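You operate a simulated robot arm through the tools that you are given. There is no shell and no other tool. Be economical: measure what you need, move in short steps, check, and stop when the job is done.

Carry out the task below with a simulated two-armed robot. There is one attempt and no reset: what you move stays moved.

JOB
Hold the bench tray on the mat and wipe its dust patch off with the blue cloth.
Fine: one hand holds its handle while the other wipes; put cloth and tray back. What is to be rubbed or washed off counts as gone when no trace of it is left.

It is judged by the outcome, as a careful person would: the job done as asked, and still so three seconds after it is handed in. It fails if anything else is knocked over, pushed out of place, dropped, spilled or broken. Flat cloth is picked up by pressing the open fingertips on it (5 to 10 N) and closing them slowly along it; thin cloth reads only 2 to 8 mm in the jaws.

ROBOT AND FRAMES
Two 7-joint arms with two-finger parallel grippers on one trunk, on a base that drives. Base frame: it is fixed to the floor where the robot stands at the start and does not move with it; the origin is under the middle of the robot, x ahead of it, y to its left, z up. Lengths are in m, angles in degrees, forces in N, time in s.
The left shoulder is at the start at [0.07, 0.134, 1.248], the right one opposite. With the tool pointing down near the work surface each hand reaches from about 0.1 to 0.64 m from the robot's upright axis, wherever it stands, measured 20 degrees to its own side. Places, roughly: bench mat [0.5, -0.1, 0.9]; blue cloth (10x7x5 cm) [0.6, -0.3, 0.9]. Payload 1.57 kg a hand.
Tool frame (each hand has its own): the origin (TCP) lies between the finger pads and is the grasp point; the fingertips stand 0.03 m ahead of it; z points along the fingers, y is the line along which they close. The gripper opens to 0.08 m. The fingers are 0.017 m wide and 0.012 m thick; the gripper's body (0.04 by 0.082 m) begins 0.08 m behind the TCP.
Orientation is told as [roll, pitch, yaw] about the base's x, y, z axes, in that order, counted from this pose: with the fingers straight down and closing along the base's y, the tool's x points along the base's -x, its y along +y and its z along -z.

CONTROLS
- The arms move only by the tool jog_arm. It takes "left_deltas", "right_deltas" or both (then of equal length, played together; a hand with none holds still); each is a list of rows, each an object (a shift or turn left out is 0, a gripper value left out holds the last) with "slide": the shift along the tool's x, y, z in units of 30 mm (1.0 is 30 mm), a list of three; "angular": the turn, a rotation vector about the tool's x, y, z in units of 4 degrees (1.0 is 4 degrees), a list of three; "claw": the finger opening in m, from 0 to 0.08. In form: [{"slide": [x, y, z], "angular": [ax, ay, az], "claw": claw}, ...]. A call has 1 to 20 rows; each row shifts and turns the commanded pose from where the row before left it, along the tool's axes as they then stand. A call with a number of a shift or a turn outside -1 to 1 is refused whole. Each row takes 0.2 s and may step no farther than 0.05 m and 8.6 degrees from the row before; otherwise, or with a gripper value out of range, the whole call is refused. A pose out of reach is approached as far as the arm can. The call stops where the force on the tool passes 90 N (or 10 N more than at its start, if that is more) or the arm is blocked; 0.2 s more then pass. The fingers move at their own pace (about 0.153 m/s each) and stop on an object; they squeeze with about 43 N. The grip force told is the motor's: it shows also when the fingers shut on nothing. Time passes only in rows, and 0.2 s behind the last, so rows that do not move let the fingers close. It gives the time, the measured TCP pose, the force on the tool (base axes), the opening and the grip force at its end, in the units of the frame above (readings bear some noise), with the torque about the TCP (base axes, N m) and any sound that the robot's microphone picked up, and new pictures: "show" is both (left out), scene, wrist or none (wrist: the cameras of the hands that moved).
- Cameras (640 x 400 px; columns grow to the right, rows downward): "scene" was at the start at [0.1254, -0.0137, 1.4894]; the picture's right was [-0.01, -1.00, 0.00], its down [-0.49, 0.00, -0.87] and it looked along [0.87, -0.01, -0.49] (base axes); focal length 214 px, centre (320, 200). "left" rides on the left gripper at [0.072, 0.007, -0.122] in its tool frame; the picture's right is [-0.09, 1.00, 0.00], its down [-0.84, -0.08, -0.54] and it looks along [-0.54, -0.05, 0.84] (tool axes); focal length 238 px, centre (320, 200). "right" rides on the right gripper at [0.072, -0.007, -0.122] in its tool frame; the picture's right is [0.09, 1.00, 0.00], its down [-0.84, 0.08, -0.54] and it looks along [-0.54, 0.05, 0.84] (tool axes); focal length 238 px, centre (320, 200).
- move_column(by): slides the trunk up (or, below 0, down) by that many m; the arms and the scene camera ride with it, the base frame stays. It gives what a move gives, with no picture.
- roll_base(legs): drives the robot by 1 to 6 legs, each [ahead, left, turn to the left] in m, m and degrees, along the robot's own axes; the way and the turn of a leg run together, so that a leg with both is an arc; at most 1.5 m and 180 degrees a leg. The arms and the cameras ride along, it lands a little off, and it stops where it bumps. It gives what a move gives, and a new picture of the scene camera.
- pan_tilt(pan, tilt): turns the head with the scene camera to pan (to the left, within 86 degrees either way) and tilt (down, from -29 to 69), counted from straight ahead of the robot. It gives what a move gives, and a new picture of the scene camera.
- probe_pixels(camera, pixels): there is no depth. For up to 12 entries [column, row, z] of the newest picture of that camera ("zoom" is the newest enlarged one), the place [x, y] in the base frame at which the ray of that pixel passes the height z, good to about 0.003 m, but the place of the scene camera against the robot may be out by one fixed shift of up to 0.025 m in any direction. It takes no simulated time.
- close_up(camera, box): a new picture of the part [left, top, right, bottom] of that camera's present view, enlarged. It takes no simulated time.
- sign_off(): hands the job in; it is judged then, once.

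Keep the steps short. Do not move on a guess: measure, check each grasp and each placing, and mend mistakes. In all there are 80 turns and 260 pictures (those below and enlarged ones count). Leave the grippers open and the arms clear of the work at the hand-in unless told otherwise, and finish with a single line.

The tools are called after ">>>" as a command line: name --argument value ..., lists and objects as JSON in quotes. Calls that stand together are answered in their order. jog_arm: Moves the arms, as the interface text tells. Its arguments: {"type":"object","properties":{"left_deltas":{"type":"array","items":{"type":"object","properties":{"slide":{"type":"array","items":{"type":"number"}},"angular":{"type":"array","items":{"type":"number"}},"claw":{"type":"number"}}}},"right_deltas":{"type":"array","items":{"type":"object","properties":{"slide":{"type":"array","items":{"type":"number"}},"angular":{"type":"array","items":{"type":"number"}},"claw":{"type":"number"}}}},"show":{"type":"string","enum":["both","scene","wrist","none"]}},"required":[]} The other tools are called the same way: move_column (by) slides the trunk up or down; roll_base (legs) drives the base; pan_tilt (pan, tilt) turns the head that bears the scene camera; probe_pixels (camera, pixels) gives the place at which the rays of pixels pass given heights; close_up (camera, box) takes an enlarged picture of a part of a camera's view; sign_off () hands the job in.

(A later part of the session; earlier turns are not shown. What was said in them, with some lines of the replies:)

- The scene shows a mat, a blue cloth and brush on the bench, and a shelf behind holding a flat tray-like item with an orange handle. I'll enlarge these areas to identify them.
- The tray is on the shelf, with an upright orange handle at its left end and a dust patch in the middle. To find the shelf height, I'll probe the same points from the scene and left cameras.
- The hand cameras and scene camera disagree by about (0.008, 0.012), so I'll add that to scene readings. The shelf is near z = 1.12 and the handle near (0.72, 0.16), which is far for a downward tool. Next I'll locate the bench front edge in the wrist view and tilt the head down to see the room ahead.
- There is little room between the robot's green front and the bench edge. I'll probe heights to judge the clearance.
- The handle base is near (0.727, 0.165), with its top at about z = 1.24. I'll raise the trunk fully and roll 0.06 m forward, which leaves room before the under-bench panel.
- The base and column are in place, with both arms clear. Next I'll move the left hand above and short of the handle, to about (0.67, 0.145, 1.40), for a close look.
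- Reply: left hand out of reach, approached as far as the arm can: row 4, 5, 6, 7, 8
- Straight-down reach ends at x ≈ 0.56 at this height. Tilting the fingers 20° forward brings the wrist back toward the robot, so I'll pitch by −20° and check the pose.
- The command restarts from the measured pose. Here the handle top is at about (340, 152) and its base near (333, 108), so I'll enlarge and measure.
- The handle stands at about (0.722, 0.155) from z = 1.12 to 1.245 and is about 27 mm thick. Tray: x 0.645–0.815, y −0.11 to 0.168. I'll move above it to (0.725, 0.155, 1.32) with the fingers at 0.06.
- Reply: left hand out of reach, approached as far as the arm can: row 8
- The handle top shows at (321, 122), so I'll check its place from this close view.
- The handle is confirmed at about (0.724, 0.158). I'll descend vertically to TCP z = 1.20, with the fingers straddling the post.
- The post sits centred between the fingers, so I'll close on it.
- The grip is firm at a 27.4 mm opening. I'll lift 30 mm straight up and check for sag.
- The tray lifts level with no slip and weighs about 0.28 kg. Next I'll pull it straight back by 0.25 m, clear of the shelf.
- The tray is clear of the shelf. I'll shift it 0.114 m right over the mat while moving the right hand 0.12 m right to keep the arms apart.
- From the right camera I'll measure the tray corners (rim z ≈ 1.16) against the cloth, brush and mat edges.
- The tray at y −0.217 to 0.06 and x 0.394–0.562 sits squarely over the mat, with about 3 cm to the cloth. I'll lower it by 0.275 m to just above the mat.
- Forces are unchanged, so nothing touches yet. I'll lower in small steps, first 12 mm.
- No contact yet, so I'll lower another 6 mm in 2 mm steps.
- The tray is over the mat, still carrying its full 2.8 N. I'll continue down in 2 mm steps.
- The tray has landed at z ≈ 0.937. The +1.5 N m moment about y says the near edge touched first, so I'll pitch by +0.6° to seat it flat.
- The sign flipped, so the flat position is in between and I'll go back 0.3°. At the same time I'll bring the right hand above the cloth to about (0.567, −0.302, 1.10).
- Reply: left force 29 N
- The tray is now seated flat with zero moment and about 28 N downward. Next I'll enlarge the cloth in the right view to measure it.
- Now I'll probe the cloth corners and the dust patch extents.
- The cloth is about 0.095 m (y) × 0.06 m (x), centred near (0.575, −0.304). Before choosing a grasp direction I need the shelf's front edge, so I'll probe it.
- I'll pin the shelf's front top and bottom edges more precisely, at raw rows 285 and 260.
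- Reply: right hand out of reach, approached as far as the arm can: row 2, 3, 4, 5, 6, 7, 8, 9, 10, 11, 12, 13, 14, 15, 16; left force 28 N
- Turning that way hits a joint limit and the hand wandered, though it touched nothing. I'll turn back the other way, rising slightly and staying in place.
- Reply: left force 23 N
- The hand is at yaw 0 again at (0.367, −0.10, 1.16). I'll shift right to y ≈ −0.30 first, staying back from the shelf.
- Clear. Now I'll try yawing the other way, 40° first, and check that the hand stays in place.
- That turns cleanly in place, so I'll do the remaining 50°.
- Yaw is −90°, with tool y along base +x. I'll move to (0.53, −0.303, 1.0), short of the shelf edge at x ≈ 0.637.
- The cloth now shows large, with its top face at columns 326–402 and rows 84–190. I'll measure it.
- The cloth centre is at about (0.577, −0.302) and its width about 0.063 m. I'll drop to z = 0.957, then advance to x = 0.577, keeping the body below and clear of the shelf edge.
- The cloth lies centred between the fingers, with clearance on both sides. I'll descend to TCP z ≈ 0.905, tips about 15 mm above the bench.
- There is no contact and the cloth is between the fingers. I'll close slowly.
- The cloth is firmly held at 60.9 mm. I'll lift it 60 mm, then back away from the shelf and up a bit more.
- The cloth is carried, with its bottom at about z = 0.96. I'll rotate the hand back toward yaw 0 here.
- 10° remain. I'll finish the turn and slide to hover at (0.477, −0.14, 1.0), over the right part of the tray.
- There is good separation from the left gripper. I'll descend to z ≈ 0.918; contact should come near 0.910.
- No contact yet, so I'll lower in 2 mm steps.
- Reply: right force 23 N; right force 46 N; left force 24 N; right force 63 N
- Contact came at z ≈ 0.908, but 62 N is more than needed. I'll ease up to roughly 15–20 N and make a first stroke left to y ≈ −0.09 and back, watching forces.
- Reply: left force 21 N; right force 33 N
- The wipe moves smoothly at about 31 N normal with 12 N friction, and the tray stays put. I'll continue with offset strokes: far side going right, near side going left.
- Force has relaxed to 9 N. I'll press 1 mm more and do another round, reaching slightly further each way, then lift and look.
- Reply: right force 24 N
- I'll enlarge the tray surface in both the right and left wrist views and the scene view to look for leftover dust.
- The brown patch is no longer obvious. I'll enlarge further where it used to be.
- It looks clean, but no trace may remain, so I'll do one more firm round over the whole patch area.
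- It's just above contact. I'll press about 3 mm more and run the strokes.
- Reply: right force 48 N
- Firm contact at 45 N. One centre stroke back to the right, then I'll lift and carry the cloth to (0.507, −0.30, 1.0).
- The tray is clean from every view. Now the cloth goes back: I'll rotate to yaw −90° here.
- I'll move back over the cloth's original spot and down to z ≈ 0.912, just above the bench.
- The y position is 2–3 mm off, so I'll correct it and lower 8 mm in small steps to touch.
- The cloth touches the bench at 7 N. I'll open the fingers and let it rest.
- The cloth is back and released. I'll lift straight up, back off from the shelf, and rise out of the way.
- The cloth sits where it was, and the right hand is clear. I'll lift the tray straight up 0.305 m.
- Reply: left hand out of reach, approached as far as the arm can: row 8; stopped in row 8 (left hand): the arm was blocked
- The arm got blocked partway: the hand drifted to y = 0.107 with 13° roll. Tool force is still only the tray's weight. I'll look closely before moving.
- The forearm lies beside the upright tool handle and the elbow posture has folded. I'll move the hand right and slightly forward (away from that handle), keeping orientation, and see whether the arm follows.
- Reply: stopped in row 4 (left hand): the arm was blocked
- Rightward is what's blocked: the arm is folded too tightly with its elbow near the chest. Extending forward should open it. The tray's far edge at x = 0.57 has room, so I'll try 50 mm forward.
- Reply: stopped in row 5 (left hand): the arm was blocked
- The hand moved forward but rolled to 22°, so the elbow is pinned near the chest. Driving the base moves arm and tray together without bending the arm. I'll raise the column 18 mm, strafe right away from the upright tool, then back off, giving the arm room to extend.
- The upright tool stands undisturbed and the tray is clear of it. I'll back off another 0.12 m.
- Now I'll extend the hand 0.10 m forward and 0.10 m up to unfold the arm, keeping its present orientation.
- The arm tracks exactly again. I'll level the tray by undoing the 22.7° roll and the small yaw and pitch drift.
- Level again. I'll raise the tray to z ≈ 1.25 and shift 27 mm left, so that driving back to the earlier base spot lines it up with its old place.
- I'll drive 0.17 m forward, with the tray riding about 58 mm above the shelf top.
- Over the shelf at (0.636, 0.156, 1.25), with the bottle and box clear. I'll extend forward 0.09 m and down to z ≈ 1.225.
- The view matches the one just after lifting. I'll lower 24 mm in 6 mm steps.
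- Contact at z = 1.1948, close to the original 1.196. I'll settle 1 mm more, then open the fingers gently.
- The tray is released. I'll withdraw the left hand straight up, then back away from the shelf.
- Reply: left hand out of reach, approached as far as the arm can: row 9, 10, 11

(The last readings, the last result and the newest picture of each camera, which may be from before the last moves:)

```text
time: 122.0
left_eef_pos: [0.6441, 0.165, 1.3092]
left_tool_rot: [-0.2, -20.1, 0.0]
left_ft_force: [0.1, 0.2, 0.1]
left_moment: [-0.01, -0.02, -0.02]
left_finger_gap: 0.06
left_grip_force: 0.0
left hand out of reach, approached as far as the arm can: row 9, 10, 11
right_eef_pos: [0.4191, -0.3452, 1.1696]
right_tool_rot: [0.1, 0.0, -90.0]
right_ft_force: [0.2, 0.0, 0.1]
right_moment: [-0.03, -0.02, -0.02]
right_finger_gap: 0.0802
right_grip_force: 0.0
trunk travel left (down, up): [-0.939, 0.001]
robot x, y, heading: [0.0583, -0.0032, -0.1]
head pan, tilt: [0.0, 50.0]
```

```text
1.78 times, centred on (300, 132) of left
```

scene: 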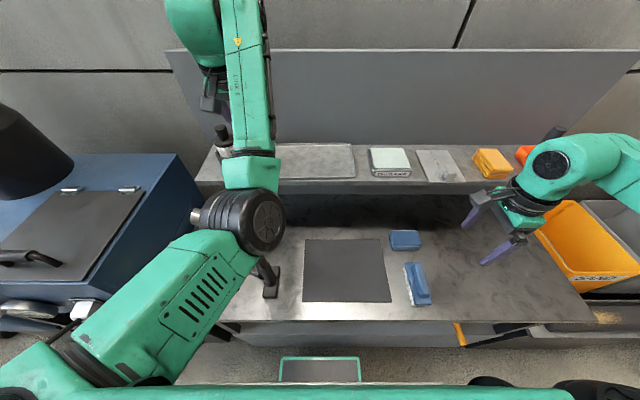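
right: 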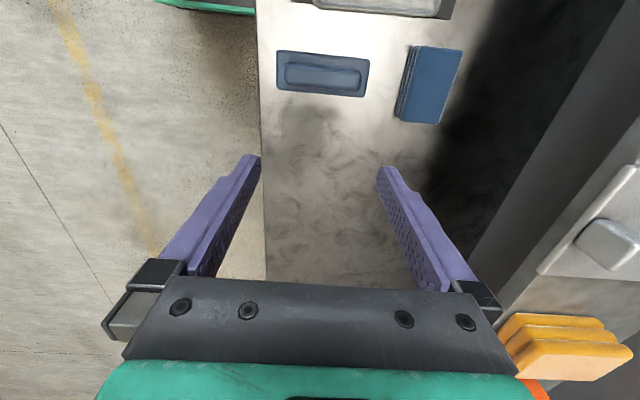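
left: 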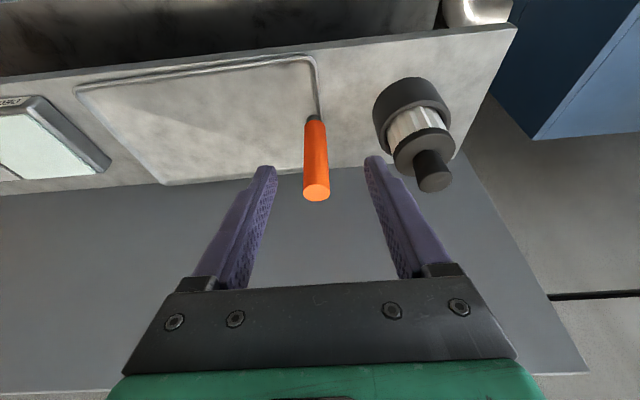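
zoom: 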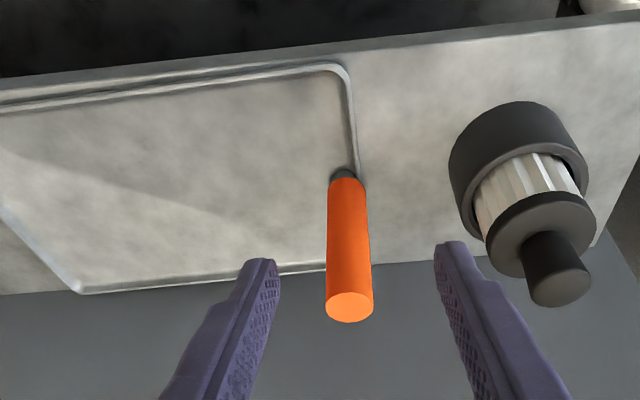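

The tray is back in its spot, clean and flat, and the cloth is in place. I'll drive the base back 0.25 m so both arms clear the work.

>>> roll_base --legs '[[-0.25, 0, 0]]'

>>> close_up --camera "scene" --box '[160, 100, 480, 300]'

>>> close_up --camera "left" --box '[120, 20, 480, 245]'

```text
time: 123.8
left_eef_pos: [0.403, 0.1691, 1.3055]
left_tool_rot: [-0.2, -19.9, 0.3]
left_ft_force: [0.0, 0.3, 0.3]
left_moment: [0.02, 0.0, -0.01]
left_finger_gap: 0.0599
left_grip_force: 0.0
right_eef_pos: [0.1789, -0.3444, 1.168]
right_tool_rot: [-0.1, -0.1, -89.6]
right_ft_force: [-0.3, -1.0, 0.1]
right_moment: [0.02, 0.04, 0.02]
right_finger_gap: 0.0799
right_grip_force: 0.1
trunk travel left (down, up): [-0.939, 0.001]
robot x, y, heading: [-0.1858, -0.0015, 0.4]
head pan, tilt: [0.0, 50.0]
```

scene: 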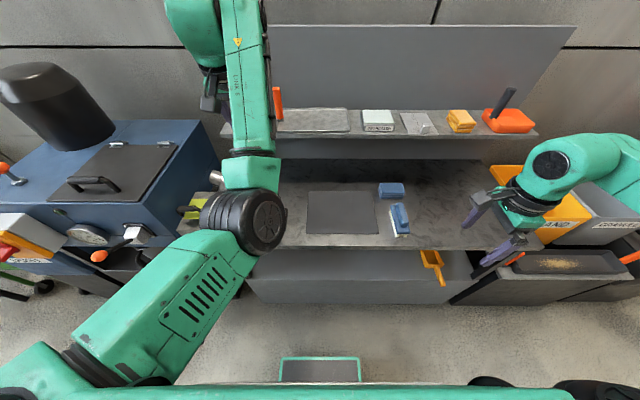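

```text
2.00 times, centred on (320, 200) of scene
```

zoom: 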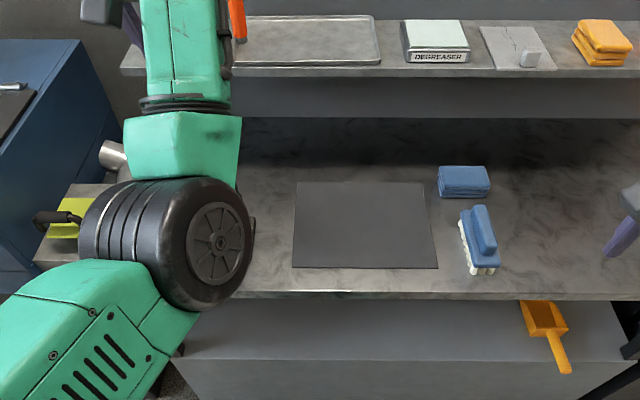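

```text
1.78 times, centred on (300, 132) of left
```

zoom: 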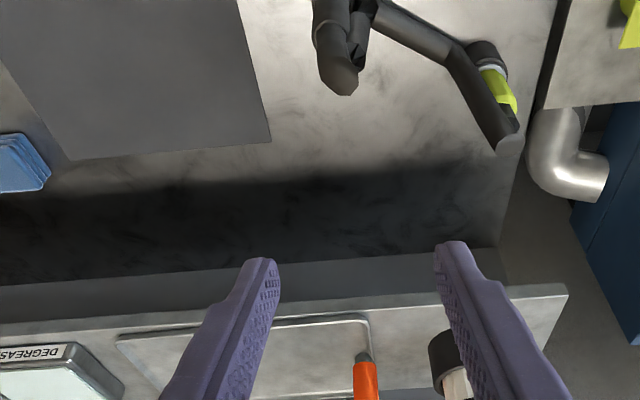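

Tray, cloth, brush, upright tool and shelf items are all in place. I'll open the left gripper fully, then hand in.

>>> jog_arm --left_deltas '[{"claw": 0.08}, {}, {}]' --show "none"

>>> sign_off

```text
time: 124.6
left_eef_pos: [0.3978, 0.169, 1.309]
left_tool_rot: [-0.2, -20.1, 0.3]
left_ft_force: [-0.4, -0.8, 0.5]
left_moment: [-0.01, -0.01, 0.03]
left_finger_gap: 0.0803
left_grip_force: 0.0
right_eef_pos: [0.1758, -0.3433, 1.1689]
right_tool_rot: [0.1, 0.0, -89.7]
right_ft_force: [-0.2, 0.6, -0.7]
right_moment: [-0.01, 0.01, 0.0]
right_finger_gap: 0.0799
right_grip_force: 0.0
trunk travel left (down, up): [-0.939, 0.001]
robot x, y, heading: [-0.1876, -0.0037, 0.1]
head pan, tilt: [0.0, 50.0]
```

```text
The job is handed in.
```

The tray was held by its handle on the mat and wiped with the blue cloth until no dust showed in the close-ups; tray and cloth are back in place, both grippers are open and clear, and the job is handed in.
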